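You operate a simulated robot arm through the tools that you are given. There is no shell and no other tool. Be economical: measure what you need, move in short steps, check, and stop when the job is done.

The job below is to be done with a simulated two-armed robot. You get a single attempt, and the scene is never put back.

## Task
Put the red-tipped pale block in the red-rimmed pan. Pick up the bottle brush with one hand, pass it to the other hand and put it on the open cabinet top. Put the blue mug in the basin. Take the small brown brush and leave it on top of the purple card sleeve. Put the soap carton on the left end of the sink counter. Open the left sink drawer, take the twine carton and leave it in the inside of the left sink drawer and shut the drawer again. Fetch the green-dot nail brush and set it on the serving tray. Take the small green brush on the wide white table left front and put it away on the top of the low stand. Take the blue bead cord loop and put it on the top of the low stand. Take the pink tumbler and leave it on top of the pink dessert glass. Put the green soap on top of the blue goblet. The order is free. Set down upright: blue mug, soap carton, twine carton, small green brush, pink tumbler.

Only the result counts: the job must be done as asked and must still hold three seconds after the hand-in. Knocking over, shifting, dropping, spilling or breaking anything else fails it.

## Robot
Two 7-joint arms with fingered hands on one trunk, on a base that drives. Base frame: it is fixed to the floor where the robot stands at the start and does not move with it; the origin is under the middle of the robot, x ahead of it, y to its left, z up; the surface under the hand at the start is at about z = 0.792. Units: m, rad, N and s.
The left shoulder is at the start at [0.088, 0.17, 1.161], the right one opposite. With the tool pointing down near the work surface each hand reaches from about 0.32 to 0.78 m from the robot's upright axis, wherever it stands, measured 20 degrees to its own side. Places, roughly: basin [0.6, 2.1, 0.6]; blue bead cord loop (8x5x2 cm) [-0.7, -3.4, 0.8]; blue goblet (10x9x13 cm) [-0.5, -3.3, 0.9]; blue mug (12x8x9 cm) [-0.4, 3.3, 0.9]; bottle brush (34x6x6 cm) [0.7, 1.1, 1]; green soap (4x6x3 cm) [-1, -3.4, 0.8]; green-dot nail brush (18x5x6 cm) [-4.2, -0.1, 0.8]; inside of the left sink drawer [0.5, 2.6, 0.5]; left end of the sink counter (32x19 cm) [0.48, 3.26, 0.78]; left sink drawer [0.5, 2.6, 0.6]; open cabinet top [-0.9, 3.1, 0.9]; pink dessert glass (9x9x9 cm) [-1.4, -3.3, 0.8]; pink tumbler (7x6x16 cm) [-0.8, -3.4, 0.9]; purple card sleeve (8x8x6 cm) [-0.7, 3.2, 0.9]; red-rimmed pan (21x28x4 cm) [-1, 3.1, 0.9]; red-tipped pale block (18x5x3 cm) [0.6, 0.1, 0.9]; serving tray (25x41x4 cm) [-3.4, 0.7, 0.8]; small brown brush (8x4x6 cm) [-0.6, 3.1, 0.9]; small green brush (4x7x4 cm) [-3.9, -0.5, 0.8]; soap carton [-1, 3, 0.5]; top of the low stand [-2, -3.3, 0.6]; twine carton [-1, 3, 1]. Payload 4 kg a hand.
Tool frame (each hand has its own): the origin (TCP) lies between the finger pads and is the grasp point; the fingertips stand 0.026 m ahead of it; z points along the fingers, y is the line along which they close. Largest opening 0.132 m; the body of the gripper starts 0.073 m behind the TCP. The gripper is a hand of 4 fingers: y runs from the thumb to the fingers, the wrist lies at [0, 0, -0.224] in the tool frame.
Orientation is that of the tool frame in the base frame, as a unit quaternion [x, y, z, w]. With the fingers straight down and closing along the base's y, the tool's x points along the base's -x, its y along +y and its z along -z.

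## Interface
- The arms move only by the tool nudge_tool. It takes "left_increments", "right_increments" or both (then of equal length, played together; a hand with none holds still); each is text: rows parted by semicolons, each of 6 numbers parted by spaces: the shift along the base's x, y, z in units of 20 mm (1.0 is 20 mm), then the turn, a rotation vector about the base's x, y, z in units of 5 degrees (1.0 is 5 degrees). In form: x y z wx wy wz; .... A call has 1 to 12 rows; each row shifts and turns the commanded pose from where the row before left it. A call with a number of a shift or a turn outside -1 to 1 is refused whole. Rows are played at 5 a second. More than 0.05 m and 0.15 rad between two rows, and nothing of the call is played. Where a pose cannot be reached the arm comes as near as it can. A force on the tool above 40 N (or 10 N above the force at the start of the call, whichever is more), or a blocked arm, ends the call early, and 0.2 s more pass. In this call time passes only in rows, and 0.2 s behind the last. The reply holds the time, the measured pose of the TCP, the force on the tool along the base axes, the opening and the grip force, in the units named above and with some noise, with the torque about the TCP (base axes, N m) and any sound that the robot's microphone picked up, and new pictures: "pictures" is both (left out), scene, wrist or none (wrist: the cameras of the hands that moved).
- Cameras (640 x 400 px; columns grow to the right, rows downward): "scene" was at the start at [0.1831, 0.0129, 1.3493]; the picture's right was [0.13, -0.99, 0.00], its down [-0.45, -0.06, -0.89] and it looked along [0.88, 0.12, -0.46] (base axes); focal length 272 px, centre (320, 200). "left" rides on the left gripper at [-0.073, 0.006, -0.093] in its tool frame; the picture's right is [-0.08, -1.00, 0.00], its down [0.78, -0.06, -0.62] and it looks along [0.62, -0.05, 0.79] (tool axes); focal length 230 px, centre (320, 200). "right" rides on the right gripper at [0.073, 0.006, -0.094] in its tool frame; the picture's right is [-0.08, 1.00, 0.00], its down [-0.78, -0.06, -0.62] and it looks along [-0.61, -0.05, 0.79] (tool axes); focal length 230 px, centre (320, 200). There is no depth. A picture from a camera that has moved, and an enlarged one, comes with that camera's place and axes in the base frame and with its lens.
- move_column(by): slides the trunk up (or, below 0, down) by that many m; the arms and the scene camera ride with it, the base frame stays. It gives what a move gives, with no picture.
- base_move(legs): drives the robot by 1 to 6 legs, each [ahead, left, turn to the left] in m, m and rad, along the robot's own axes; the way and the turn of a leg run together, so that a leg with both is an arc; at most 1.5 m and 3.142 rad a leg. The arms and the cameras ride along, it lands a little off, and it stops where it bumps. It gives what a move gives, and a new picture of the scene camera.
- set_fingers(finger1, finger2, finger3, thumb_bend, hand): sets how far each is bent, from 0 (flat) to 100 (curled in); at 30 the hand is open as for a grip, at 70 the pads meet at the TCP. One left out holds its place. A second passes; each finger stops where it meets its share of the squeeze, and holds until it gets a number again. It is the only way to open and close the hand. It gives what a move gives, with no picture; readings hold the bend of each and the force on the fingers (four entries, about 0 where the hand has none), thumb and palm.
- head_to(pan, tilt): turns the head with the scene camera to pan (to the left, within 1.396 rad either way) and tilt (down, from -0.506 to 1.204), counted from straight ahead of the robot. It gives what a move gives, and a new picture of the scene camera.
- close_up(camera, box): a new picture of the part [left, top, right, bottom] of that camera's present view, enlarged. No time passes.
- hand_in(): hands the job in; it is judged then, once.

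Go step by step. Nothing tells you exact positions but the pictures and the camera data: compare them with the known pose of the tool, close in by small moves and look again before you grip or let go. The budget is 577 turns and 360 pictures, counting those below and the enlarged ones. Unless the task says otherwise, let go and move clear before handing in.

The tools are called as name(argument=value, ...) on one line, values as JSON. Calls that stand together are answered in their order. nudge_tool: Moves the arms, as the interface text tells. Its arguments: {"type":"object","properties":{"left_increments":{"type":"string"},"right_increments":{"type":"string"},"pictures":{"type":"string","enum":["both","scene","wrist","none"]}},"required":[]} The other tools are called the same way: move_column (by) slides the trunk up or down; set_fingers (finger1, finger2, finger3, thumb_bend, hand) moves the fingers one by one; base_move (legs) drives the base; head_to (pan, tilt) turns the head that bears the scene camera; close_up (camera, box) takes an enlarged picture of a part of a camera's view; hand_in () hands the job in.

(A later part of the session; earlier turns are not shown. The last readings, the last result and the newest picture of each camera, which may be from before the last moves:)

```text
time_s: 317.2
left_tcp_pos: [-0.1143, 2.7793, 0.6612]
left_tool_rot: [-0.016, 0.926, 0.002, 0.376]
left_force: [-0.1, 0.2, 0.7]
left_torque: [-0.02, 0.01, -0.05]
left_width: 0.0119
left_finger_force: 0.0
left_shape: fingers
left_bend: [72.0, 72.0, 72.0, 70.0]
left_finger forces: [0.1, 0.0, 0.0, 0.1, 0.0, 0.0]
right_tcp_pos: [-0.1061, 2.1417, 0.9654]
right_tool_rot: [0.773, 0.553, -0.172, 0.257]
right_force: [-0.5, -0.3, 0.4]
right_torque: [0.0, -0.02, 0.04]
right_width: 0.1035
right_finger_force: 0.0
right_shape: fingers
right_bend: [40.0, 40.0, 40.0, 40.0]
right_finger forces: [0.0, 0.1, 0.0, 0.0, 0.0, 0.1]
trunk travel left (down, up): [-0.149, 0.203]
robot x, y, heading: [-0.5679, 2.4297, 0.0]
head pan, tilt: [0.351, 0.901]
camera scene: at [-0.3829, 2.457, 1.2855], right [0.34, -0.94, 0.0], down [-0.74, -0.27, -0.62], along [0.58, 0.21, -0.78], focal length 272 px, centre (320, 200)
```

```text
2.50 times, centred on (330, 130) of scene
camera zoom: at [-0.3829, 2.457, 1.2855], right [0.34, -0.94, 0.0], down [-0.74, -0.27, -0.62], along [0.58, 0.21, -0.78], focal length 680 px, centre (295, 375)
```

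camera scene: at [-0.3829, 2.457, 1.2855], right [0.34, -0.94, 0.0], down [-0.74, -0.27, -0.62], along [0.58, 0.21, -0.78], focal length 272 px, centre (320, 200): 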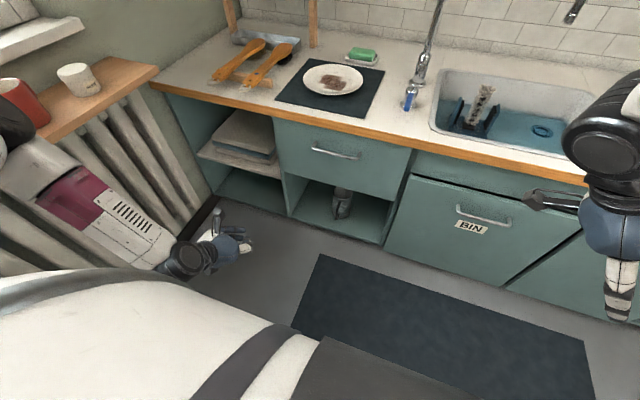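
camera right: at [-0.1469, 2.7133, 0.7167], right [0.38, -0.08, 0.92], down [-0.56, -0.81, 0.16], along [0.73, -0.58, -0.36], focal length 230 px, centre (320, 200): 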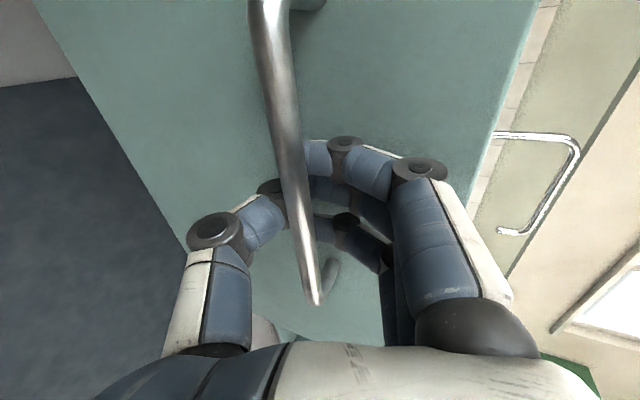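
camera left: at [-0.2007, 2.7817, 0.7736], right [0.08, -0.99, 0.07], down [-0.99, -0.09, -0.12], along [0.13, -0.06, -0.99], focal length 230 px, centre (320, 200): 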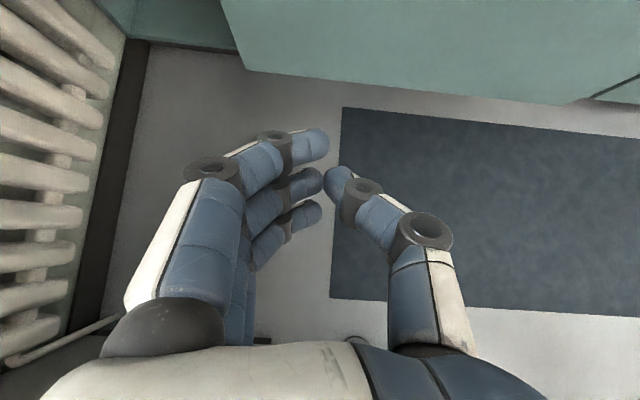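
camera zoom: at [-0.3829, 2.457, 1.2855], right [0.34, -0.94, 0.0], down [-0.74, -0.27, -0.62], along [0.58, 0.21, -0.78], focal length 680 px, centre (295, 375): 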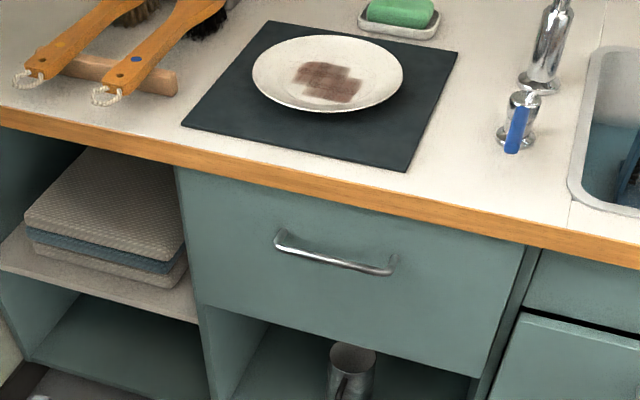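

Drawer confirmed shut with the frame. I raise both hands and the trunk before turning toward the radiator shelf.

move_column(by=0.026)

nudge_tool(left_increments="0 0 1 0 0 0;0 0 1 0 0 0;0 0 1 0 0 0;0 0 1 0 0 0;0 0 1 0 0 0;0 0 1 0 0 0;0 0 1 0 0 0;0 0 1 0 0 0;0 0 1 0 0 0;0 0 1 0 0 0;0 0 1 0 0 0;0 0 1 0 0 0", right_increments="0 0 1 0 0 0;0 0 1 0 0 0;0 0 1 0 0 0;0 0 1 0 0 0;0 0 1 0 0 0;0 0 1 0 0 0;0 0 1 0 0 0;0 0 0 0 0 0;0 0 0 0 0 0;0 0 0 0 0 0;0 0 0 0 0 0;0 0 0 0 0 0", pictures="none")

nudge_tool(left_increments="0 0 1 0 0 0;0 0 1 0 0 0;0 0 1 0 0 0;0 0 1 0 0 0;0 0 1 0 0 0;0 0 1 0 0 0;0 0 1 0 0 0;0 0 1 0 0 0;0 0 1 0 0 0;0 0 1 0 0 0", pictures="none")

set_fingers(hand="left", finger1=33, finger2=33, finger3=33, thumb_bend=33)

base_move(legs=[[0, 0, 1.571], [0, -0.32, 0], [0.12, 0, 0]])

```text
time_s: 317.9
left_tcp_pos: [-0.1136, 2.7793, 0.6864]
left_tool_rot: [-0.015, 0.927, 0.001, 0.375]
left_force: [-0.2, 1.3, 0.0]
left_torque: [0.0, 0.02, -0.01]
left_width: 0.0122
left_finger_force: 0.1
left_shape: fingers
left_bend: [72.0, 72.0, 72.0, 70.0]
left_finger forces: [0.0, 0.1, 0.0, 0.0, 0.0, 0.0]
right_tcp_pos: [-0.1041, 2.1419, 0.9911]
right_tool_rot: [0.793, 0.544, -0.151, 0.227]
right_force: [0.7, 0.5, -0.6]
right_torque: [-0.06, 0.01, -0.01]
right_width: 0.1034
right_finger_force: 0.0
right_shape: fingers
right_bend: [40.0, 40.0, 40.0, 40.0]
right_finger forces: [0.1, 0.0, 0.0, 0.0, 0.0, 0.0]
trunk travel left (down, up): [-0.175, 0.177]
robot x, y, heading: [-0.5669, 2.4292, 0.004]
head pan, tilt: [0.351, 0.901]
```

```text
time_s: 320.5
left_tcp_pos: [-0.0988, 2.7853, 0.922]
left_tool_rot: [-0.014, 0.927, 0.0, 0.376]
left_force: [-0.6, -0.6, 0.1]
left_torque: [0.0, -0.01, -0.01]
left_width: 0.0121
left_finger_force: 0.1
left_shape: fingers
left_bend: [72.0, 72.0, 72.0, 70.0]
left_finger forces: [0.0, 0.0, 0.0, 0.1, 0.1, 0.0]
left hand out of reach, approached as far as the arm can: row 10, 11, 12
right_tcp_pos: [-0.0903, 2.1403, 1.1259]
right_tool_rot: [0.773, 0.554, -0.172, 0.257]
right_force: [0.5, 0.2, -0.6]
right_torque: [-0.02, 0.03, 0.0]
right_width: 0.1031
right_finger_force: 0.1
right_shape: fingers
right_bend: [40.0, 40.0, 40.0, 40.0]
right_finger forces: [0.0, 0.0, 0.0, 0.0, 0.0, 0.1]
right hand out of reach, approached as far as the arm can: row 4, 5
trunk travel left (down, up): [-0.175, 0.177]
robot x, y, heading: [-0.5696, 2.4354, -0.0]
head pan, tilt: [0.351, 0.901]
```

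```text
time_s: 322.7
left_tcp_pos: [-0.0895, 2.7991, 1.1137]
left_tool_rot: [-0.036, 0.924, -0.029, 0.38]
left_force: [-0.5, -0.4, -0.6]
left_torque: [0.02, -0.02, -0.01]
left_width: 0.0122
left_finger_force: 0.2
left_shape: fingers
left_bend: [72.0, 72.0, 72.0, 70.0]
left_finger forces: [0.0, 0.1, 0.1, 0.0, 0.0, 0.1]
left hand out of reach, approached as far as the arm can: row 1, 2, 10
right_tcp_pos: [-0.09, 2.1402, 1.1274]
right_tool_rot: [0.773, 0.554, -0.171, 0.258]
right_force: [-0.6, 0.7, 0.8]
right_torque: [-0.01, -0.01, -0.01]
right_width: 0.1033
right_finger_force: 0.1
right_shape: fingers
right_bend: [40.0, 40.0, 40.0, 40.0]
right_finger forces: [0.0, 0.0, 0.1, 0.0, 0.0, 0.0]
trunk travel left (down, up): [-0.175, 0.177]
robot x, y, heading: [-0.5719, 2.4285, -0.002]
head pan, tilt: [0.351, 0.901]
```

```text
time_s: 323.7
left_tcp_pos: [-0.0912, 2.7998, 1.1103]
left_tool_rot: [-0.039, 0.925, -0.025, 0.376]
left_force: [0.8, 0.4, -0.2]
left_torque: [-0.01, 0.01, 0.0]
left_width: 0.126
left_finger_force: 0.1
left_shape: fingers
left_bend: [33.0, 33.0, 33.0, 33.0]
left_finger forces: [0.0, 0.0, 0.0, 0.0, 0.0, 0.0]
right_tcp_pos: [-0.089, 2.1405, 1.1261]
right_tool_rot: [0.773, 0.554, -0.172, 0.257]
right_force: [0.5, -0.4, 0.2]
right_torque: [0.02, 0.04, -0.03]
right_width: 0.1033
right_finger_force: 0.2
right_shape: fingers
right_bend: [40.0, 40.0, 40.0, 40.0]
right_finger forces: [0.0, 0.0, 0.0, 0.0, 0.0, 0.0]
trunk travel left (down, up): [-0.175, 0.177]
robot x, y, heading: [-0.5653, 2.4308, 0.006]
head pan, tilt: [0.351, 0.901]
```

```text
time_s: 331.8
left_tcp_pos: [-0.6165, 3.0279, 1.1087]
left_tool_rot: [0.682, -0.627, -0.247, -0.284]
left_force: [0.1, -0.3, 0.6]
left_torque: [-0.01, -0.03, -0.02]
left_width: 0.1261
left_finger_force: 0.0
left_shape: fingers
left_bend: [33.0, 33.0, 33.0, 33.0]
left_finger forces: [0.0, 0.1, 0.0, 0.1, 0.0, 0.0]
right_tcp_pos: [0.0434, 3.0313, 1.125]
right_tool_rot: [0.154, 0.939, 0.06, 0.303]
right_force: [0.3, 0.9, 0.3]
right_torque: [-0.02, 0.0, 0.02]
right_width: 0.1032
right_finger_force: 0.0
right_shape: fingers
right_bend: [40.0, 40.0, 40.0, 40.0]
right_finger forces: [0.0, 0.0, 0.0, 0.0, 0.1, 0.0]
trunk travel left (down, up): [-0.175, 0.177]
robot x, y, heading: [-0.249, 2.5521, 1.578]
head pan, tilt: [0.351, 0.901]
camera scene: at [-0.2597, 2.7207, 1.3122], right [0.99, 0.15, 0.0], down [0.11, -0.78, -0.61], along [-0.09, 0.61, -0.79], focal length 272 px, centre (320, 200)
```

scene: 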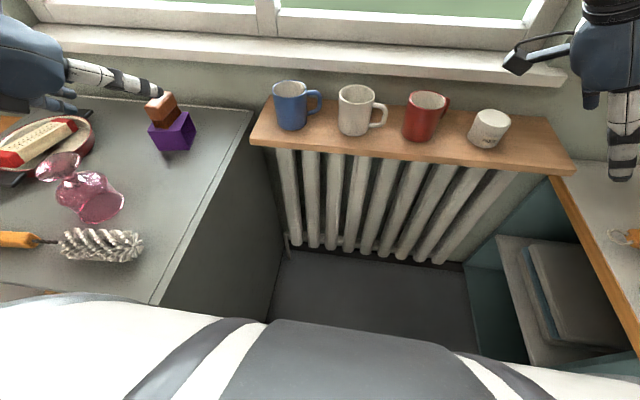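

The blue mug is at about (-0.416, 3.29), rim z≈0.955, under the sill. I rotate the left hand to point 45° right with a shallow tilt, at its present safe height.

nudge_tool(left_increments="0 0 0 0 0 -1;0 0 0 0 0 -1;0 0 0 0 0 -1;0 0 0 0 0 -1;0 0 0 0 0 -1;0 0 0 0 0 -1;0 0 0 0 0 -1;0 0 0 0 0 -1;0.2 0 0 0.7 -0.7 0;0.2 0 0 0.7 -0.7 0;0.2 0 0 0.7 -0.7 0;0.2 0 0 0.7 -0.7 0", pictures="wrist")

```text
time_s: 334.4
left_tcp_pos: [-0.6011, 3.0267, 1.1083]
left_tool_rot: [-0.394, 0.751, 0.181, 0.498]
left_force: [-0.7, 0.5, 0.5]
left_torque: [0.02, -0.03, 0.01]
left_width: 0.1263
left_finger_force: 0.1
left_shape: fingers
left_bend: [33.0, 33.0, 33.0, 33.0]
left_finger forces: [0.1, 0.0, 0.0, 0.0, 0.0, 0.0]
right_tcp_pos: [0.0432, 3.0291, 1.1248]
right_tool_rot: [0.154, 0.938, 0.061, 0.303]
right_force: [0.3, 0.6, 0.1]
right_torque: [0.0, 0.0, -0.02]
right_width: 0.1032
right_finger_force: 0.1
right_shape: fingers
right_bend: [40.0, 40.0, 40.0, 40.0]
right_finger forces: [0.1, 0.1, 0.1, 0.0, 0.0, 0.0]
trunk travel left (down, up): [-0.175, 0.177]
robot x, y, heading: [-0.2502, 2.5504, 1.574]
head pan, tilt: [0.351, 0.901]
camera left: at [-0.6486, 2.9973, 1.2132], right [0.78, -0.59, 0.19], down [-0.48, -0.77, -0.42], along [0.39, 0.24, -0.89], focal length 230 px, centre (320, 200)
```

left: 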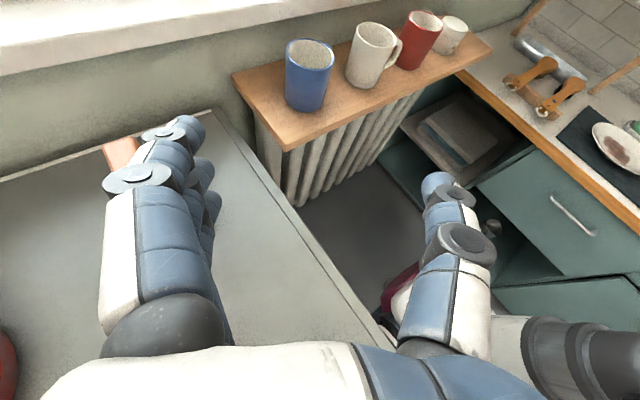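

Triangulation gives the mug centre (-0.407, 3.268), base z≈0.888, rim z≈0.978. Moving to a pre-grasp point in front-left of it.

nudge_tool(left_increments="0.72 0.97 -0.89 0 0 0;0.72 0.97 -0.89 0 0 0;0.72 0.97 -0.89 0 0 0;0.72 0.97 -0.89 0 0 0;0.72 0.97 -0.89 0 0 0;0.72 0.97 -0.89 0 0 0;0.72 0.97 -0.89 0 0 0;0.72 0.97 -0.89 0 0 0", pictures="both")

```text
time_s: 336.2
left_tcp_pos: [-0.4847, 3.183, 0.9646]
left_tool_rot: [-0.394, 0.752, 0.181, 0.497]
left_force: [-1.1, 0.2, 0.2]
left_torque: [-0.01, 0.02, -0.02]
left_width: 0.1265
left_finger_force: 0.0
left_shape: fingers
left_bend: [33.0, 33.0, 33.0, 33.0]
left_finger forces: [0.1, 0.1, 0.1, 0.0, 0.1, 0.0]
right_tcp_pos: [0.0417, 3.0302, 1.1243]
right_tool_rot: [0.155, 0.939, 0.06, 0.302]
right_force: [-0.7, -0.1, -0.1]
right_torque: [0.01, 0.01, -0.01]
right_width: 0.1034
right_finger_force: 0.1
right_shape: fingers
right_bend: [40.0, 40.0, 40.0, 40.0]
right_finger forces: [0.0, 0.1, 0.1, 0.0, 0.0, 0.0]
trunk travel left (down, up): [-0.175, 0.177]
robot x, y, heading: [-0.2433, 2.5527, 1.573]
head pan, tilt: [0.351, 0.901]
camera scene: at [-0.2749, 2.7172, 1.3127], right [0.94, 0.34, 0.0], down [0.27, -0.74, -0.62], along [-0.21, 0.58, -0.78], focal length 272 px, centre (320, 200)
camera left: at [-0.5328, 3.154, 1.0698], right [0.79, -0.59, 0.19], down [-0.48, -0.77, -0.42], along [0.39, 0.24, -0.89], focal length 230 px, centre (320, 200)
```

scene: 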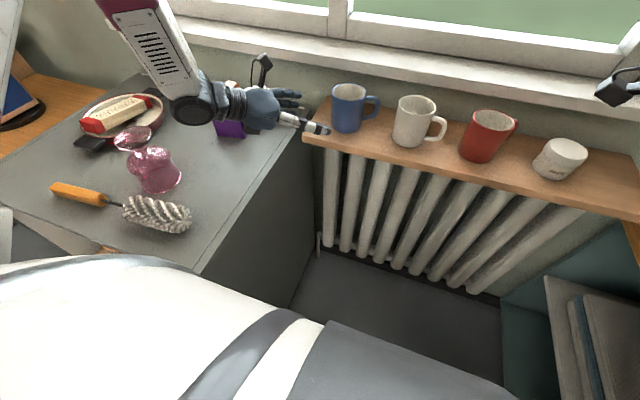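
left: 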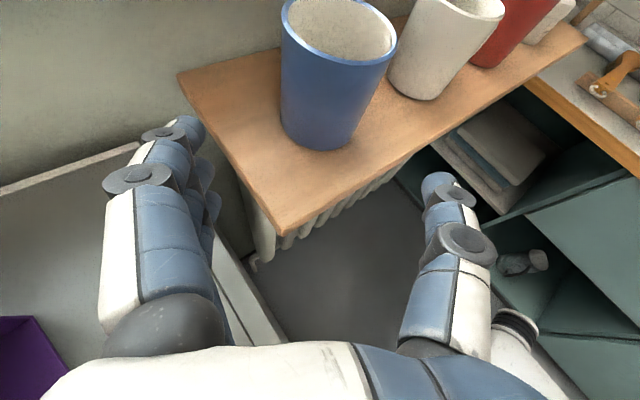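

The mug is centred between fingers and thumb. Moving in.

nudge_tool(left_increments="0.65 0.71 -0.25 0 0 0;0.65 0.71 -0.25 0 0 0;0.65 0.71 -0.25 0 0 0;0.65 0.71 -0.25 0 0 0;0.65 0.71 -0.25 0 0 0;0.6 0.65 -0.25 0 0 0", pictures="wrist")

close_up(camera="scene", box=[230, 40, 430, 190])

```text
time_s: 337.6
left_tcp_pos: [-0.4077, 3.2654, 0.9434]
left_tool_rot: [-0.391, 0.75, 0.185, 0.5]
left_force: [-2.6, -5.0, 24.9]
left_torque: [1.09, 1.54, 0.44]
left_width: 0.1261
left_finger_force: 12.4
left_shape: fingers
left_bend: [33.0, 33.0, 30.0, 33.0]
left_finger forces: [0.0, 0.2, 24.5, 0.1, 0.0, 0.1]
right_tcp_pos: [0.0426, 3.0278, 1.1269]
right_tool_rot: [0.155, 0.938, 0.062, 0.302]
right_force: [-0.6, 0.6, 0.3]
right_torque: [-0.02, -0.06, -0.02]
right_width: 0.1034
right_finger_force: 0.1
right_shape: fingers
right_bend: [40.0, 40.0, 40.0, 40.0]
right_finger forces: [0.0, 0.1, 0.1, 0.0, 0.1, 0.0]
trunk travel left (down, up): [-0.175, 0.177]
robot x, y, heading: [-0.2464, 2.5502, 1.574]
head pan, tilt: [0.351, 0.901]
camera left: at [-0.4553, 3.2352, 1.0483], right [0.78, -0.59, 0.18], down [-0.48, -0.76, -0.43], along [0.39, 0.25, -0.88], focal length 230 px, centre (320, 200)
```

left: 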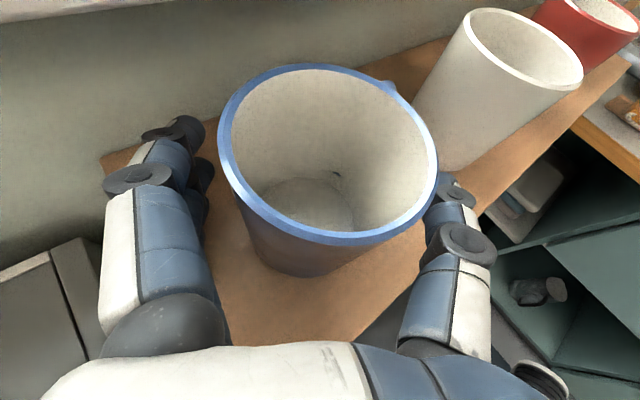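

```text
2.67 times, centred on (330, 115) of scene
camera zoom: at [-0.2743, 2.7125, 1.3142], right [0.94, 0.35, 0.0], down [0.27, -0.73, -0.62], along [-0.21, 0.59, -0.78], focal length 725 px, centre (293, 427)
```

zoom: 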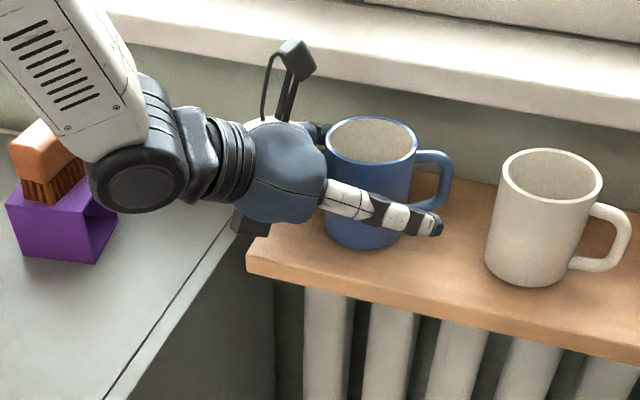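

The lowest finger touches the shelf; raise 8 mm and close on the mug body.

nudge_tool(left_increments="0 0 0.6 0 0 0", pictures="none")

set_fingers(hand="left", finger1=60, finger2=60, finger3=60, thumb_bend=60)

close_up(camera="scene", box=[230, 40, 430, 190])

```text
time_s: 338.0
left_tcp_pos: [-0.4091, 3.264, 0.9458]
left_tool_rot: [-0.396, 0.751, 0.18, 0.496]
left_force: [-2.4, 0.5, 2.0]
left_torque: [0.15, 0.19, 0.02]
left_width: 0.1262
left_finger_force: 1.0
left_shape: fingers
left_bend: [33.0, 33.0, 31.0, 33.0]
left_finger forces: [0.0, 0.0, 2.6, 0.0, 0.1, 0.1]
right_tcp_pos: [0.0433, 3.0301, 1.1242]
right_tool_rot: [0.154, 0.938, 0.06, 0.303]
right_force: [-0.8, 0.2, 0.7]
right_torque: [-0.01, -0.01, 0.0]
right_width: 0.1034
right_finger_force: 0.0
right_shape: fingers
right_bend: [40.0, 40.0, 40.0, 40.0]
right_finger forces: [0.1, 0.0, 0.1, 0.0, 0.0, 0.1]
trunk travel left (down, up): [-0.175, 0.177]
robot x, y, heading: [-0.2458, 2.5513, 1.574]
head pan, tilt: [0.351, 0.901]
```

```text
time_s: 339.0
left_tcp_pos: [-0.4074, 3.2653, 0.9482]
left_tool_rot: [-0.394, 0.751, 0.181, 0.498]
left_force: [0.9, -0.3, -3.0]
left_torque: [-0.02, 0.0, 0.0]
left_width: 0.0641
left_finger_force: 17.4
left_shape: fingers
left_bend: [55.0, 50.0, 47.0, 55.0]
left_finger forces: [4.2, 7.0, 6.4, 0.1, 17.7, 0.0]
right_tcp_pos: [0.0432, 3.0296, 1.1246]
right_tool_rot: [0.154, 0.938, 0.06, 0.304]
right_force: [-0.6, 0.4, 0.4]
right_torque: [-0.04, -0.02, 0.03]
right_width: 0.1034
right_finger_force: 0.0
right_shape: fingers
right_bend: [40.0, 40.0, 40.0, 40.0]
right_finger forces: [0.0, 0.0, 0.1, 0.1, 0.0, 0.0]
trunk travel left (down, up): [-0.175, 0.177]
robot x, y, heading: [-0.2447, 2.5486, 1.57]
head pan, tilt: [0.351, 0.901]
```

```text
2.67 times, centred on (330, 115) of scene
camera zoom: at [-0.2749, 2.7168, 1.3128], right [0.94, 0.34, 0.0], down [0.27, -0.74, -0.62], along [-0.21, 0.58, -0.78], focal length 725 px, centre (293, 427)
```

zoom: 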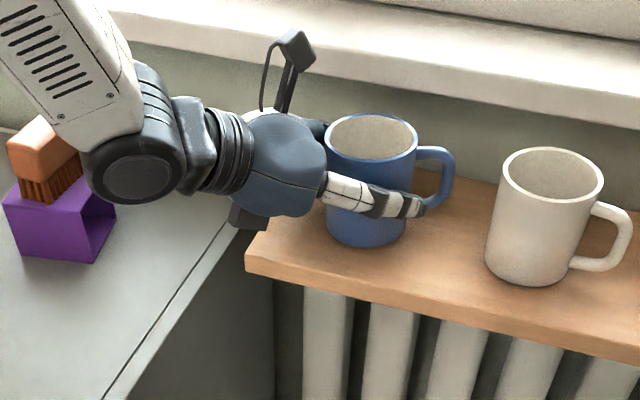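

Mug gripped upright. I ease it out from under the sill (slight lift, then −y), then raise it.

nudge_tool(left_increments="0 0 0.5 0 0 0;-0.2 -1 0 0 0 0;-0.2 -1 0 0 0 0;-0.2 -1 0 0 0 0;-0.2 -1 0 0 0 0;-0.2 -1 0 0 0 0;-0.2 -1 0 0 0 0;0 -1 1 0 0 0;0 -1 1 0 0 0;0 0 1 0 0 0;0 0 1 0 0 0;0 0 1 0 0 0", pictures="both")

```text
time_s: 341.6
left_tcp_pos: [-0.4337, 3.104, 1.0584]
left_tool_rot: [-0.395, 0.752, 0.181, 0.496]
left_force: [0.1, -0.1, -1.9]
left_torque: [-0.01, 0.04, -0.04]
left_width: 0.0639
left_finger_force: 17.4
left_shape: fingers
left_bend: [55.0, 50.0, 48.0, 55.0]
left_finger forces: [4.1, 6.9, 6.4, 0.0, 17.6, 0.1]
right_tcp_pos: [0.0423, 3.0294, 1.1256]
right_tool_rot: [0.155, 0.938, 0.06, 0.304]
right_force: [0.2, -0.5, 0.8]
right_torque: [0.01, -0.04, -0.03]
right_width: 0.1035
right_finger_force: 0.1
right_shape: fingers
right_bend: [40.0, 40.0, 40.0, 40.0]
right_finger forces: [0.0, 0.1, 0.0, 0.0, 0.1, 0.0]
trunk travel left (down, up): [-0.175, 0.177]
robot x, y, heading: [-0.2473, 2.5519, 1.574]
head pan, tilt: [0.351, 0.901]
camera scene: at [-0.2751, 2.7163, 1.313], right [0.94, 0.34, 0.0], down [0.27, -0.74, -0.62], along [-0.21, 0.58, -0.78], focal length 272 px, centre (320, 200)
camera left: at [-0.4801, 3.0763, 1.1634], right [0.78, -0.59, 0.19], down [-0.48, -0.77, -0.42], along [0.39, 0.24, -0.89], focal length 230 px, centre (320, 200)
```

scene: 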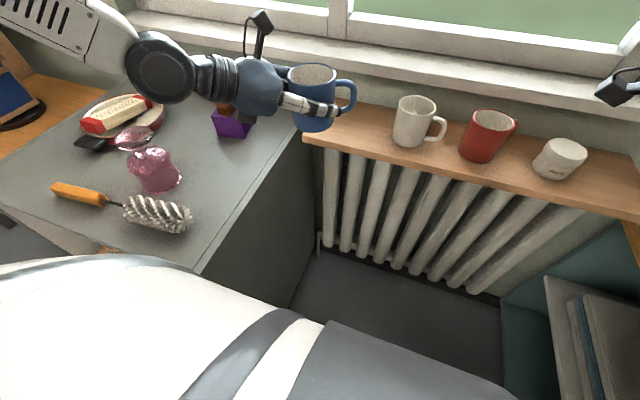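
left: 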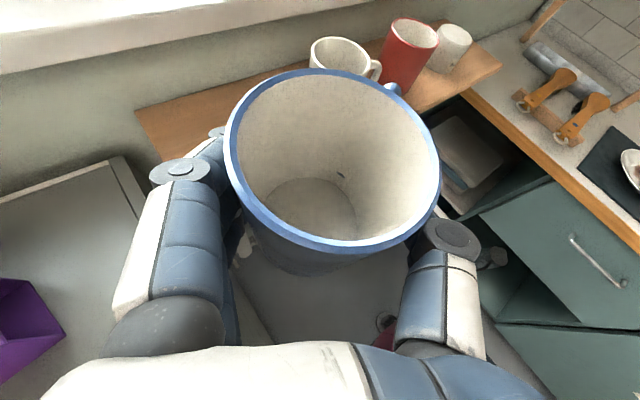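

The mug is free and upright. I back up and turn to face the sink; I'll set it on the free counter spot between mat and basin to regrasp it from above.

base_move(legs=[[-0.26, 0, 0], [0, 0, -1.574]])

head_to(pan=0.1, tilt=0.75)

```text
time_s: 347.3
left_tcp_pos: [0.3107, 2.4729, 1.0575]
left_tool_rot: [0.255, 0.809, -0.225, 0.48]
left_force: [-0.6, 0.1, -2.0]
left_torque: [0.06, 0.01, -0.01]
left_width: 0.0636
left_finger_force: 16.6
left_shape: fingers
left_bend: [55.0, 50.0, 48.0, 55.0]
left_finger forces: [3.9, 6.7, 6.3, 0.0, 16.9, 0.0]
right_tcp_pos: [0.2313, 1.9983, 1.1238]
right_tool_rot: [0.774, 0.553, -0.172, 0.257]
right_force: [0.4, 0.6, -0.4]
right_torque: [0.0, 0.0, -0.02]
right_width: 0.1029
right_finger_force: 0.0
right_shape: fingers
right_bend: [40.0, 40.0, 40.0, 40.0]
right_finger forces: [0.0, 0.0, 0.0, 0.1, 0.0, 0.0]
trunk travel left (down, up): [-0.175, 0.177]
robot x, y, heading: [-0.2445, 2.2905, -0.002]
head pan, tilt: [0.351, 0.901]
camera scene: at [-0.083, 2.3159, 1.3129], right [0.34, -0.94, 0.0], down [-0.74, -0.27, -0.62], along [0.58, 0.21, -0.78], focal length 272 px, centre (320, 200)
```

scene: 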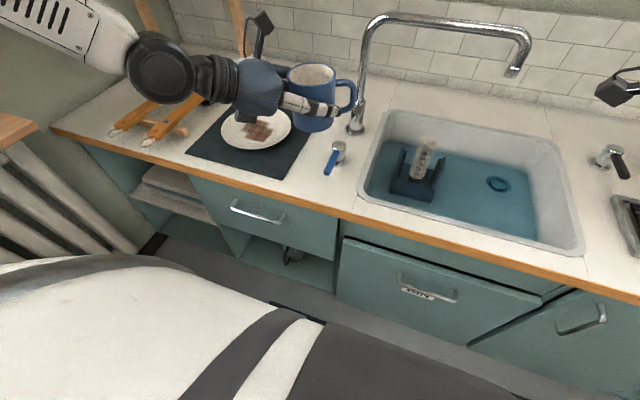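

```text
time_s: 348.0
left_tcp_pos: [0.3096, 2.4721, 1.0593]
left_tool_rot: [0.254, 0.809, -0.224, 0.479]
left_force: [-0.7, 0.1, -3.8]
left_torque: [0.01, 0.01, -0.02]
left_width: 0.0636
left_finger_force: 16.8
left_shape: fingers
left_bend: [55.0, 50.0, 48.0, 55.0]
left_finger forces: [3.9, 6.7, 6.3, 0.0, 16.9, 0.0]
right_tcp_pos: [0.2323, 1.9986, 1.1255]
right_tool_rot: [0.774, 0.553, -0.172, 0.257]
right_force: [-0.2, 0.3, -0.9]
right_torque: [-0.05, 0.01, 0.0]
right_width: 0.1034
right_finger_force: 0.1
right_shape: fingers
right_bend: [40.0, 40.0, 40.0, 40.0]
right_finger forces: [0.1, 0.0, 0.0, 0.1, 0.0, 0.1]
trunk travel left (down, up): [-0.175, 0.177]
robot x, y, heading: [-0.2452, 2.2896, -0.0]
head pan, tilt: [0.099, 0.75]
camera scene: at [-0.0715, 2.2984, 1.3247], right [0.1, -1.0, 0.0], down [-0.68, -0.07, -0.73], along [0.73, 0.07, -0.68], focal length 272 px, centre (320, 200)
```

scene: 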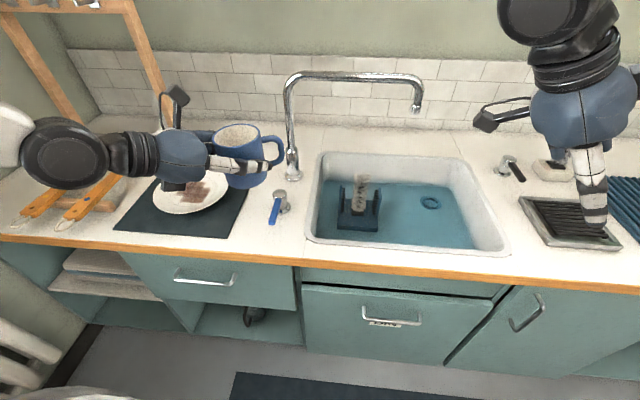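

The tap lever occupies the spot I had in mind. The ribbed drying mat at y≈1.25–1.55 is free, so I'll set the mug there to regrasp from above. Driving right with the right hand tucked.

nudge_tool(right_increments="-1 0 0 0 0 0;-1 0 0 0 0 0;-1 0 0 0 0 0;-1 0 0 0 0 0;-1 0 0 0 0 0;-1 0 0 0 0 0", pictures="none")

base_move(legs=[[0, -1.05, 0], [0.13, 0, 0]])

head_to(pan=0.3, tilt=0.7)

```text
time_s: 349.4
left_tcp_pos: [0.3098, 2.4726, 1.0574]
left_tool_rot: [0.254, 0.809, -0.224, 0.48]
left_force: [0.6, 0.1, -3.1]
left_torque: [0.07, 0.04, 0.0]
left_width: 0.0636
left_finger_force: 17.7
left_shape: fingers
left_bend: [55.0, 50.0, 48.0, 55.0]
left_finger forces: [3.8, 6.6, 6.1, 0.1, 16.9, 0.0]
right_tcp_pos: [0.1115, 1.998, 1.1258]
right_tool_rot: [0.773, 0.553, -0.172, 0.258]
right_force: [-0.1, 0.2, -0.2]
right_torque: [0.0, -0.03, -0.05]
right_width: 0.1031
right_finger_force: 0.1
right_shape: fingers
right_bend: [40.0, 40.0, 40.0, 40.0]
right_finger forces: [0.0, 0.0, 0.0, 0.0, 0.1, 0.0]
trunk travel left (down, up): [-0.175, 0.177]
robot x, y, heading: [-0.25, 2.2887, -0.007]
head pan, tilt: [0.099, 0.75]
```

```text
time_s: 359.8
left_tcp_pos: [0.4385, 1.4254, 1.0564]
left_tool_rot: [0.255, 0.809, -0.225, 0.479]
left_force: [-0.1, -0.3, -2.9]
left_torque: [0.03, 0.0, -0.03]
left_width: 0.0633
left_finger_force: 17.3
left_shape: fingers
left_bend: [55.0, 50.0, 48.0, 55.0]
left_finger forces: [3.8, 6.7, 6.3, 0.0, 16.9, 0.1]
right_tcp_pos: [0.2378, 0.9521, 1.1252]
right_tool_rot: [0.774, 0.553, -0.172, 0.257]
right_force: [1.9, 0.4, -0.2]
right_torque: [-0.02, 0.02, 0.0]
right_width: 0.1034
right_finger_force: 0.2
right_shape: fingers
right_bend: [40.0, 40.0, 40.0, 40.0]
right_finger forces: [0.0, 0.0, 0.0, 0.0, 0.0, 0.0]
trunk travel left (down, up): [-0.175, 0.177]
robot x, y, heading: [-0.1171, 1.2461, -0.006]
head pan, tilt: [0.099, 0.75]
camera scene: at [0.0562, 1.2519, 1.3247], right [0.09, -1.0, 0.0], down [-0.68, -0.06, -0.73], along [0.73, 0.07, -0.68], focal length 272 px, centre (320, 200)
```

scene: 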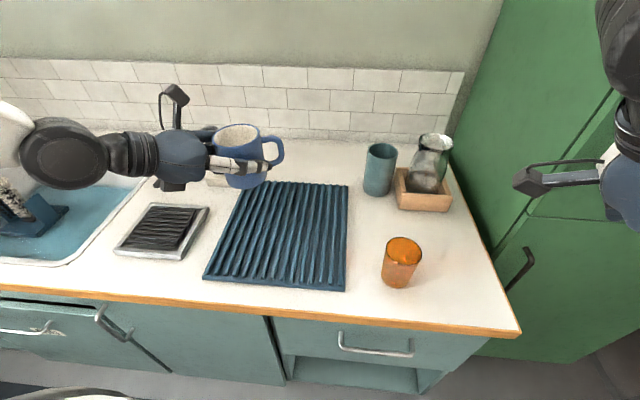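

```text
time_s: 360.5
left_tcp_pos: [0.436, 1.4262, 1.0584]
left_tool_rot: [0.255, 0.809, -0.225, 0.479]
left_force: [1.1, 0.2, -2.9]
left_torque: [0.01, 0.01, 0.01]
left_width: 0.0635
left_finger_force: 16.9
left_shape: fingers
left_bend: [55.0, 50.0, 48.0, 55.0]
left_finger forces: [3.9, 6.7, 6.2, 0.1, 16.9, 0.0]
right_tcp_pos: [0.2373, 0.951, 1.1259]
right_tool_rot: [0.774, 0.553, -0.172, 0.257]
right_force: [0.5, -0.2, 0.2]
right_torque: [0.0, 0.0, 0.01]
right_width: 0.1031
right_finger_force: 0.0
right_shape: fingers
right_bend: [40.0, 40.0, 40.0, 40.0]
right_finger forces: [0.0, 0.0, 0.0, 0.0, 0.0, 0.0]
trunk travel left (down, up): [-0.175, 0.177]
robot x, y, heading: [-0.1187, 1.243, -0.005]
head pan, tilt: [0.3, 0.7]
camera scene: at [0.0538, 1.2687, 1.3291], right [0.29, -0.96, 0.0], down [-0.62, -0.19, -0.76], along [0.73, 0.22, -0.64], focal length 272 px, centre (320, 200)
```

scene: 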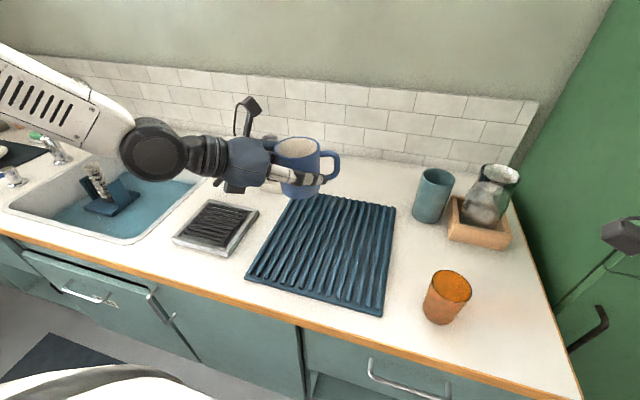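

The mug is above the ribbed mat. Lowering it until contact.

nudge_tool(left_increments="0.5 -0.5 -1 0 0 0;0.5 -0.3 -1 0 0 0;0 0 -1 0 0 0;0 0 -1 0 0 0;0 0 -1 0 0 0;0 0 -1 0 0 0;0 0 -1 0 0 0;0 0 -1 0 0 0;0 0 -0.4 0 0 0", pictures="none")

nudge_tool(left_increments="0 0 -0.3 0 0 0;0 0 -0.3 0 0 0;0 0 -0.2 0 0 0;0 0 -0.2 0 0 0;0 0 -0.2 0 0 0;0 0 -0.2 0 0 0", pictures="scene")

```text
time_s: 362.5
left_tcp_pos: [0.4561, 1.4096, 0.89]
left_tool_rot: [0.255, 0.81, -0.224, 0.479]
left_force: [-0.7, 0.3, -2.6]
left_torque: [0.04, 0.03, -0.02]
left_width: 0.0631
left_finger_force: 17.3
left_shape: fingers
left_bend: [55.0, 50.0, 48.0, 55.0]
left_finger forces: [3.7, 6.7, 6.2, 0.0, 16.9, 0.0]
right_tcp_pos: [0.2384, 0.953, 1.1245]
right_tool_rot: [0.774, 0.553, -0.172, 0.257]
right_force: [-0.3, -0.2, 0.0]
right_torque: [0.0, -0.03, 0.0]
right_width: 0.1033
right_finger_force: 0.0
right_shape: fingers
right_bend: [40.0, 40.0, 40.0, 40.0]
right_finger forces: [0.0, 0.0, 0.0, 0.0, 0.1, 0.0]
trunk travel left (down, up): [-0.175, 0.177]
robot x, y, heading: [-0.1212, 1.2431, -0.007]
head pan, tilt: [0.3, 0.7]
```

```text
time_s: 363.9
left_tcp_pos: [0.4573, 1.4102, 0.861]
left_tool_rot: [0.255, 0.809, -0.225, 0.479]
left_force: [0.0, -0.2, -2.5]
left_torque: [0.0, 0.02, 0.01]
left_width: 0.0632
left_finger_force: 16.7
left_shape: fingers
left_bend: [55.0, 50.0, 48.0, 55.0]
left_finger forces: [3.8, 6.7, 6.2, 0.1, 16.9, 0.0]
right_tcp_pos: [0.2374, 0.9508, 1.1252]
right_tool_rot: [0.774, 0.552, -0.173, 0.256]
right_force: [-0.2, 0.0, -0.3]
right_torque: [-0.02, 0.0, -0.02]
right_width: 0.1033
right_finger_force: 0.0
right_shape: fingers
right_bend: [40.0, 40.0, 40.0, 40.0]
right_finger forces: [0.1, 0.0, 0.0, 0.0, 0.0, 0.0]
trunk travel left (down, up): [-0.175, 0.177]
robot x, y, heading: [-0.1211, 1.2424, -0.006]
head pan, tilt: [0.3, 0.7]
camera scene: at [0.054, 1.2689, 1.329], right [0.29, -0.96, 0.0], down [-0.62, -0.19, -0.76], along [0.73, 0.22, -0.64], focal length 272 px, centre (320, 200)
```

scene: 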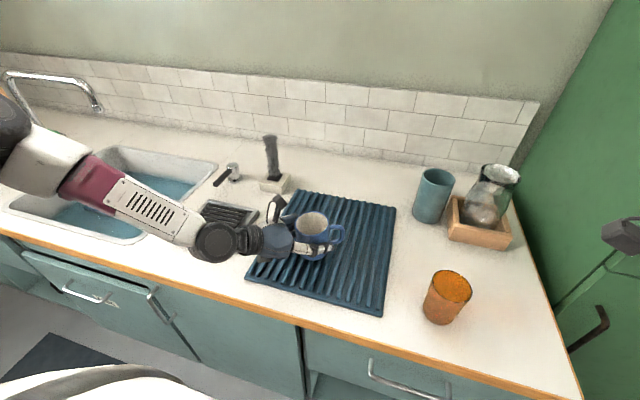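

nudge_tool(left_increments="0 0 -0.2 0 0 0;0 0 -0.2 0 0 0;0 0 -0.2 0 0 0;0 0 -0.2 0 0 0;0 0 -0.2 0 0 0;0 0 -0.2 0 0 0;0 0 -0.2 0 0 0", pictures="none")

close_up(camera="scene", box=[180, 130, 420, 320])

```text
time_s: 365.6
left_tcp_pos: [0.4603, 1.4094, 0.8436]
left_tool_rot: [0.256, 0.802, -0.225, 0.49]
left_force: [-4.5, 0.1, 21.3]
left_torque: [0.19, -0.33, -0.02]
left_width: 0.0634
left_finger_force: 20.0
left_shape: fingers
left_bend: [56.0, 52.0, 51.0, 55.0]
left_finger forces: [4.0, 5.7, 11.1, 0.0, 19.1, 0.1]
right_tcp_pos: [0.236, 0.9522, 1.1262]
right_tool_rot: [0.774, 0.552, -0.173, 0.257]
right_force: [-0.2, -0.4, -0.4]
right_torque: [-0.01, 0.01, 0.0]
right_width: 0.1035
right_finger_force: 0.0
right_shape: fingers
right_bend: [40.0, 40.0, 40.0, 40.0]
right_finger forces: [0.0, 0.0, 0.0, 0.1, 0.1, 0.0]
trunk travel left (down, up): [-0.175, 0.177]
robot x, y, heading: [-0.1188, 1.2441, -0.005]
head pan, tilt: [0.3, 0.7]
stopped in row 7 (left hand): the force on the tool passed its limit at 42 N (the readings are from after the stop); the commanded pose is now the measured one
```

```text
2.11 times, centred on (300, 225) of scene
camera zoom: at [0.0524, 1.2689, 1.3291], right [0.29, -0.96, 0.0], down [-0.62, -0.19, -0.77], along [0.73, 0.22, -0.64], focal length 572 px, centre (362, 147)
```

zoom: 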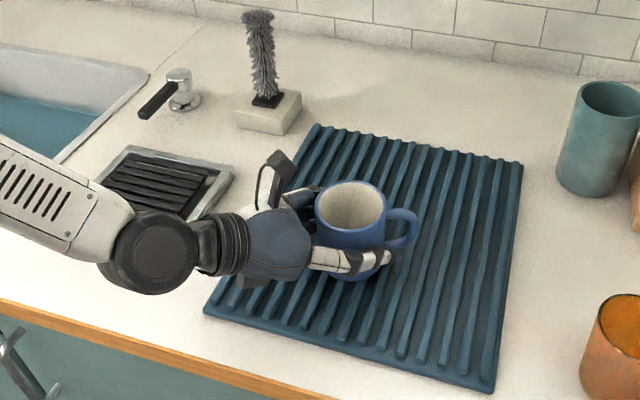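

Mug stands on the mat. Release and back out along the pointing direction.

nudge_tool(left_increments="0 0 0.2 0 0 0", pictures="none")

set_fingers(hand="left", finger1=36, finger2=36, finger3=36, thumb_bend=36)

nudge_tool(left_increments="-0.5 0.45 0.4 0 0 0;-0.66 0.6 0.5 0 0 0;-0.66 0.6 0.5 0 0 0;-0.66 0.6 0.5 0 0 0;-0.66 0.6 0.5 0 0 0;-0.66 0.6 0.5 0 0 0;-0.66 0.6 0.5 0 0 0;-0.66 0.6 1 0 0 0;0 0 1 0 0 0;0 0 1 0 0 0;0 0 1 0 0 0;0 0 1 0 0 0", pictures="both")

```text
time_s: 366.0
left_tcp_pos: [0.4599, 1.409, 0.8431]
left_tool_rot: [0.256, 0.805, -0.224, 0.486]
left_force: [3.0, -3.5, 12.9]
left_torque: [0.2, -0.37, -0.1]
left_width: 0.0636
left_finger_force: 19.7
left_shape: fingers
left_bend: [56.0, 52.0, 50.0, 55.0]
left_finger forces: [5.1, 7.7, 8.4, 0.0, 17.6, 0.0]
right_tcp_pos: [0.2371, 0.9514, 1.125]
right_tool_rot: [0.774, 0.552, -0.172, 0.257]
right_force: [-0.6, -0.1, -0.3]
right_torque: [0.0, 0.01, 0.01]
right_width: 0.1033
right_finger_force: 0.0
right_shape: fingers
right_bend: [40.0, 40.0, 40.0, 40.0]
right_finger forces: [0.0, 0.0, 0.0, 0.0, 0.0, 0.1]
trunk travel left (down, up): [-0.175, 0.177]
robot x, y, heading: [-0.1175, 1.2447, -0.007]
head pan, tilt: [0.3, 0.7]
```

```text
time_s: 367.0
left_tcp_pos: [0.4589, 1.4088, 0.8443]
left_tool_rot: [0.256, 0.805, -0.224, 0.486]
left_force: [-2.0, -3.6, 13.2]
left_torque: [0.17, -0.48, -0.15]
left_width: 0.116
left_finger_force: 7.2
left_shape: fingers
left_bend: [36.0, 36.0, 47.0, 36.0]
left_finger forces: [0.0, 0.0, 13.9, 0.0, 0.0, 0.0]
right_tcp_pos: [0.2358, 0.9506, 1.1261]
right_tool_rot: [0.774, 0.552, -0.172, 0.257]
right_force: [-0.5, -0.2, -0.2]
right_torque: [0.03, -0.05, -0.01]
right_width: 0.1033
right_finger_force: 0.1
right_shape: fingers
right_bend: [40.0, 40.0, 40.0, 40.0]
right_finger forces: [0.0, 0.1, 0.1, 0.0, 0.0, 0.1]
trunk travel left (down, up): [-0.175, 0.177]
robot x, y, heading: [-0.1208, 1.2436, -0.001]
head pan, tilt: [0.3, 0.7]
```

```text
time_s: 369.6
left_tcp_pos: [0.3592, 1.4989, 1.0083]
left_tool_rot: [0.255, 0.806, -0.224, 0.485]
left_force: [-0.2, 0.3, 0.4]
left_torque: [0.01, 0.04, 0.02]
left_width: 0.1166
left_finger_force: 0.1
left_shape: fingers
left_bend: [36.0, 36.0, 36.0, 36.0]
left_finger forces: [0.0, 0.1, 0.0, 0.1, 0.0, 0.0]
left hand out of reach, approached as far as the arm can: row 8
right_tcp_pos: [0.2369, 0.9511, 1.1253]
right_tool_rot: [0.774, 0.553, -0.172, 0.256]
right_force: [0.0, 0.9, 1.4]
right_torque: [0.01, 0.02, -0.01]
right_width: 0.1034
right_finger_force: 0.0
right_shape: fingers
right_bend: [40.0, 40.0, 40.0, 40.0]
right_finger forces: [0.0, 0.0, 0.1, 0.1, 0.0, 0.1]
trunk travel left (down, up): [-0.175, 0.177]
robot x, y, heading: [-0.1214, 1.241, -0.006]
head pan, tilt: [0.3, 0.7]
camera scene: at [0.0536, 1.2678, 1.3291], right [0.29, -0.96, 0.0], down [-0.62, -0.19, -0.77], along [0.73, 0.22, -0.64], focal length 272 px, centre (320, 200)
camera left: at [0.3288, 1.5461, 1.1129], right [-0.6, -0.78, 0.18], down [-0.76, 0.48, -0.43], along [0.25, -0.4, -0.88], focal length 230 px, centre (320, 200)
```

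scene: 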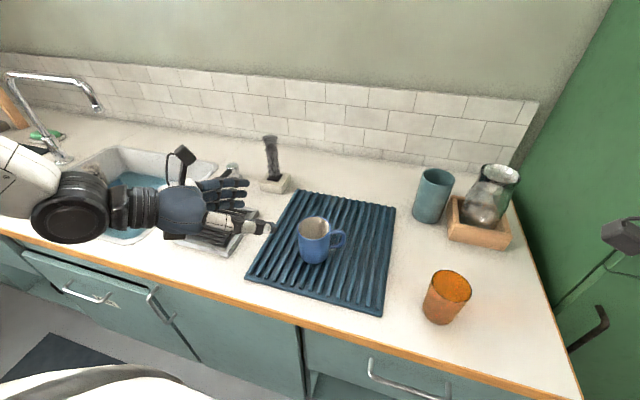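
left: 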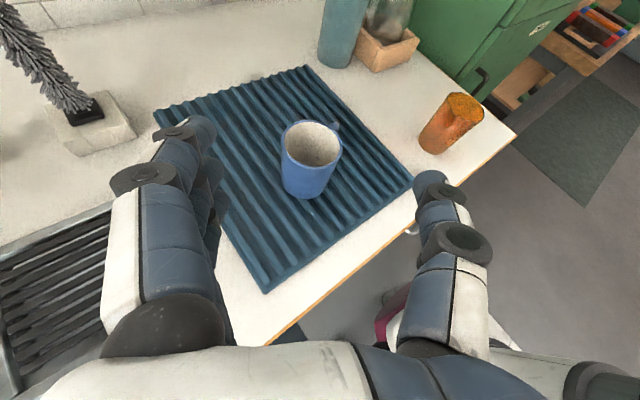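

The mug stands on the mat at about (0.466, 1.40), handle toward −y. I pitch the left hand to vertical and move over it.

nudge_tool(left_increments="0 0 0.5 0.67 0.74 0;0 0 0.5 0.67 0.74 0;0 0 0 0.67 0.74 0;0 0 0 0.67 0.74 0;0 0 0 0.67 0.74 0;0 0 0 0.67 0.74 0;0 0 0 0.67 0.74 0;0 0 0 0.67 0.74 0;0 0 0 0.67 0.74 0;0 0 0 0.67 0.74 0;0 0 0 0.67 0.74 0;0 0 0 0.67 0.74 0", pictures="none")

nudge_tool(left_increments="1 -1 0 0.5 0.55 0;1 -1 0 0 0 0;1 -1 0 0 0 0;1 -1 0 0 0 0;1 -0.9 0 0 0 0;0.35 0 0 0 0 0", pictures="wrist")

```text
time_s: 372.2
left_tcp_pos: [0.3357, 1.5489, 0.9935]
left_tool_rot: [0.285, 0.956, -0.048, 0.055]
left_force: [0.0, -1.0, 0.7]
left_torque: [-0.01, 0.0, -0.01]
left_width: 0.1166
left_finger_force: 0.1
left_shape: fingers
left_bend: [36.0, 36.0, 36.0, 36.0]
left_finger forces: [0.1, 0.1, 0.0, 0.1, 0.0, 0.0]
left hand out of reach, approached as far as the arm can: row 11, 12
right_tcp_pos: [0.2379, 0.9526, 1.1246]
right_tool_rot: [0.774, 0.553, -0.172, 0.256]
right_force: [0.1, 0.4, 0.3]
right_torque: [-0.02, 0.01, 0.04]
right_width: 0.1031
right_finger_force: 0.0
right_shape: fingers
right_bend: [40.0, 40.0, 40.0, 40.0]
right_finger forces: [0.0, 0.0, 0.0, 0.0, 0.0, 0.1]
trunk travel left (down, up): [-0.175, 0.177]
robot x, y, heading: [-0.1213, 1.2393, -0.003]
head pan, tilt: [0.3, 0.7]
```

```text
time_s: 373.6
left_tcp_pos: [0.3658, 1.5684, 0.9355]
left_tool_rot: [0.278, 0.96, -0.029, 0.023]
left_force: [-0.4, -0.8, 0.7]
left_torque: [0.01, -0.01, 0.0]
left_width: 0.1166
left_finger_force: 0.0
left_shape: fingers
left_bend: [36.0, 36.0, 36.0, 36.0]
left_finger forces: [0.0, 0.0, 0.0, 0.0, 0.0, 0.0]
left hand out of reach, approached as far as the arm can: row 1, 2, 3, 4, 5, 6
right_tcp_pos: [0.237, 0.9522, 1.1257]
right_tool_rot: [0.774, 0.552, -0.172, 0.257]
right_force: [-0.3, -0.7, 0.7]
right_torque: [0.03, 0.03, 0.0]
right_width: 0.1033
right_finger_force: 0.0
right_shape: fingers
right_bend: [40.0, 40.0, 40.0, 40.0]
right_finger forces: [0.1, 0.0, 0.0, 0.0, 0.0, 0.1]
trunk travel left (down, up): [-0.175, 0.177]
robot x, y, heading: [-0.1181, 1.2433, -0.001]
head pan, tilt: [0.3, 0.7]
camera left: at [0.4263, 1.5396, 1.0322], right [-0.47, -0.88, 0.05], down [-0.71, 0.41, 0.57], along [-0.52, 0.24, -0.82], focal length 230 px, centre (320, 200)
```

left: 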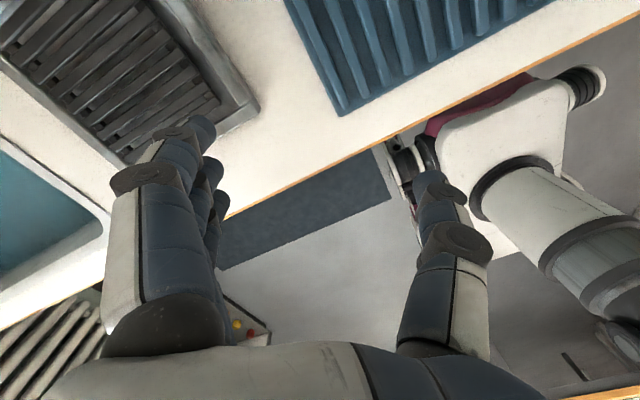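

The yaw limits this arm here. Instead I'll return the hand to natural yaw and stand the robot diagonally (heading −45°) so the thumb avoids the handle. First raise and unyaw.

nudge_tool(left_increments="0 0 1 0 0 1;0 0 1 0 0 1;0 0 1 0 0 1;0 0 1 0 0 1;0 0 1 0 0 1;0 0 1 0 0 1;0 0 0 0.2 0.2 0.5", pictures="none")

```text
time_s: 375.2
left_tcp_pos: [0.2651, 1.697, 0.9821]
left_tool_rot: [-0.004, 1.0, -0.011, 0.006]
left_force: [-0.6, 0.2, 0.9]
left_torque: [0.01, 0.0, 0.06]
left_width: 0.1167
left_finger_force: 0.1
left_shape: fingers
left_bend: [36.0, 36.0, 36.0, 36.0]
left_finger forces: [0.0, 0.0, 0.0, 0.0, 0.1, 0.1]
left hand out of reach, approached as far as the arm can: row 1, 2, 3, 4, 5, 6, 7
right_tcp_pos: [0.2363, 0.9523, 1.1251]
right_tool_rot: [0.774, 0.552, -0.173, 0.256]
right_force: [0.2, 0.0, -0.4]
right_torque: [-0.02, 0.01, 0.0]
right_width: 0.1034
right_finger_force: 0.1
right_shape: fingers
right_bend: [40.0, 40.0, 40.0, 40.0]
right_finger forces: [0.1, 0.0, 0.0, 0.1, 0.0, 0.0]
trunk travel left (down, up): [-0.175, 0.177]
robot x, y, heading: [-0.1203, 1.2454, -0.003]
head pan, tilt: [0.3, 0.7]
```

nudge_tool(left_increments="0 1 0 0 0 0;0 1 0 0 0 0;0 1 0 0 0 0;0 1 0 0 0 0;0 1 0 0 0 0;0 1 0 0 0 0;-0.5 1 0 0 0 0;-0.5 1 0 0 0 0;-0.5 1 0 0 0 0;-0.5 1 0 0 0 0", pictures="scene")

```text
time_s: 377.4
left_tcp_pos: [0.2352, 1.8861, 0.9848]
left_tool_rot: [0.023, 1.0, 0.006, 0.0]
left_force: [-0.1, 0.7, 0.0]
left_torque: [0.03, 0.0, 0.04]
left_width: 0.1164
left_finger_force: 0.2
left_shape: fingers
left_bend: [36.0, 36.0, 36.0, 36.0]
left_finger forces: [0.1, 0.0, 0.1, 0.0, 0.1, 0.0]
right_tcp_pos: [0.2376, 0.9522, 1.1249]
right_tool_rot: [0.774, 0.552, -0.172, 0.257]
right_force: [0.0, -0.5, 0.5]
right_torque: [0.03, 0.01, 0.04]
right_width: 0.1033
right_finger_force: 0.0
right_shape: fingers
right_bend: [40.0, 40.0, 40.0, 40.0]
right_finger forces: [0.0, 0.0, 0.0, 0.1, 0.0, 0.1]
trunk travel left (down, up): [-0.175, 0.177]
robot x, y, heading: [-0.1188, 1.2426, -0.004]
head pan, tilt: [0.3, 0.7]
camera scene: at [0.0535, 1.2695, 1.3291], right [0.29, -0.96, 0.0], down [-0.62, -0.19, -0.76], along [0.73, 0.22, -0.64], focal length 272 px, centre (320, 200)
```

scene: 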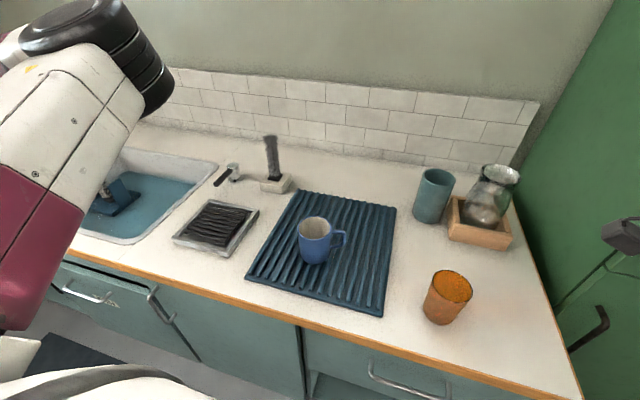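

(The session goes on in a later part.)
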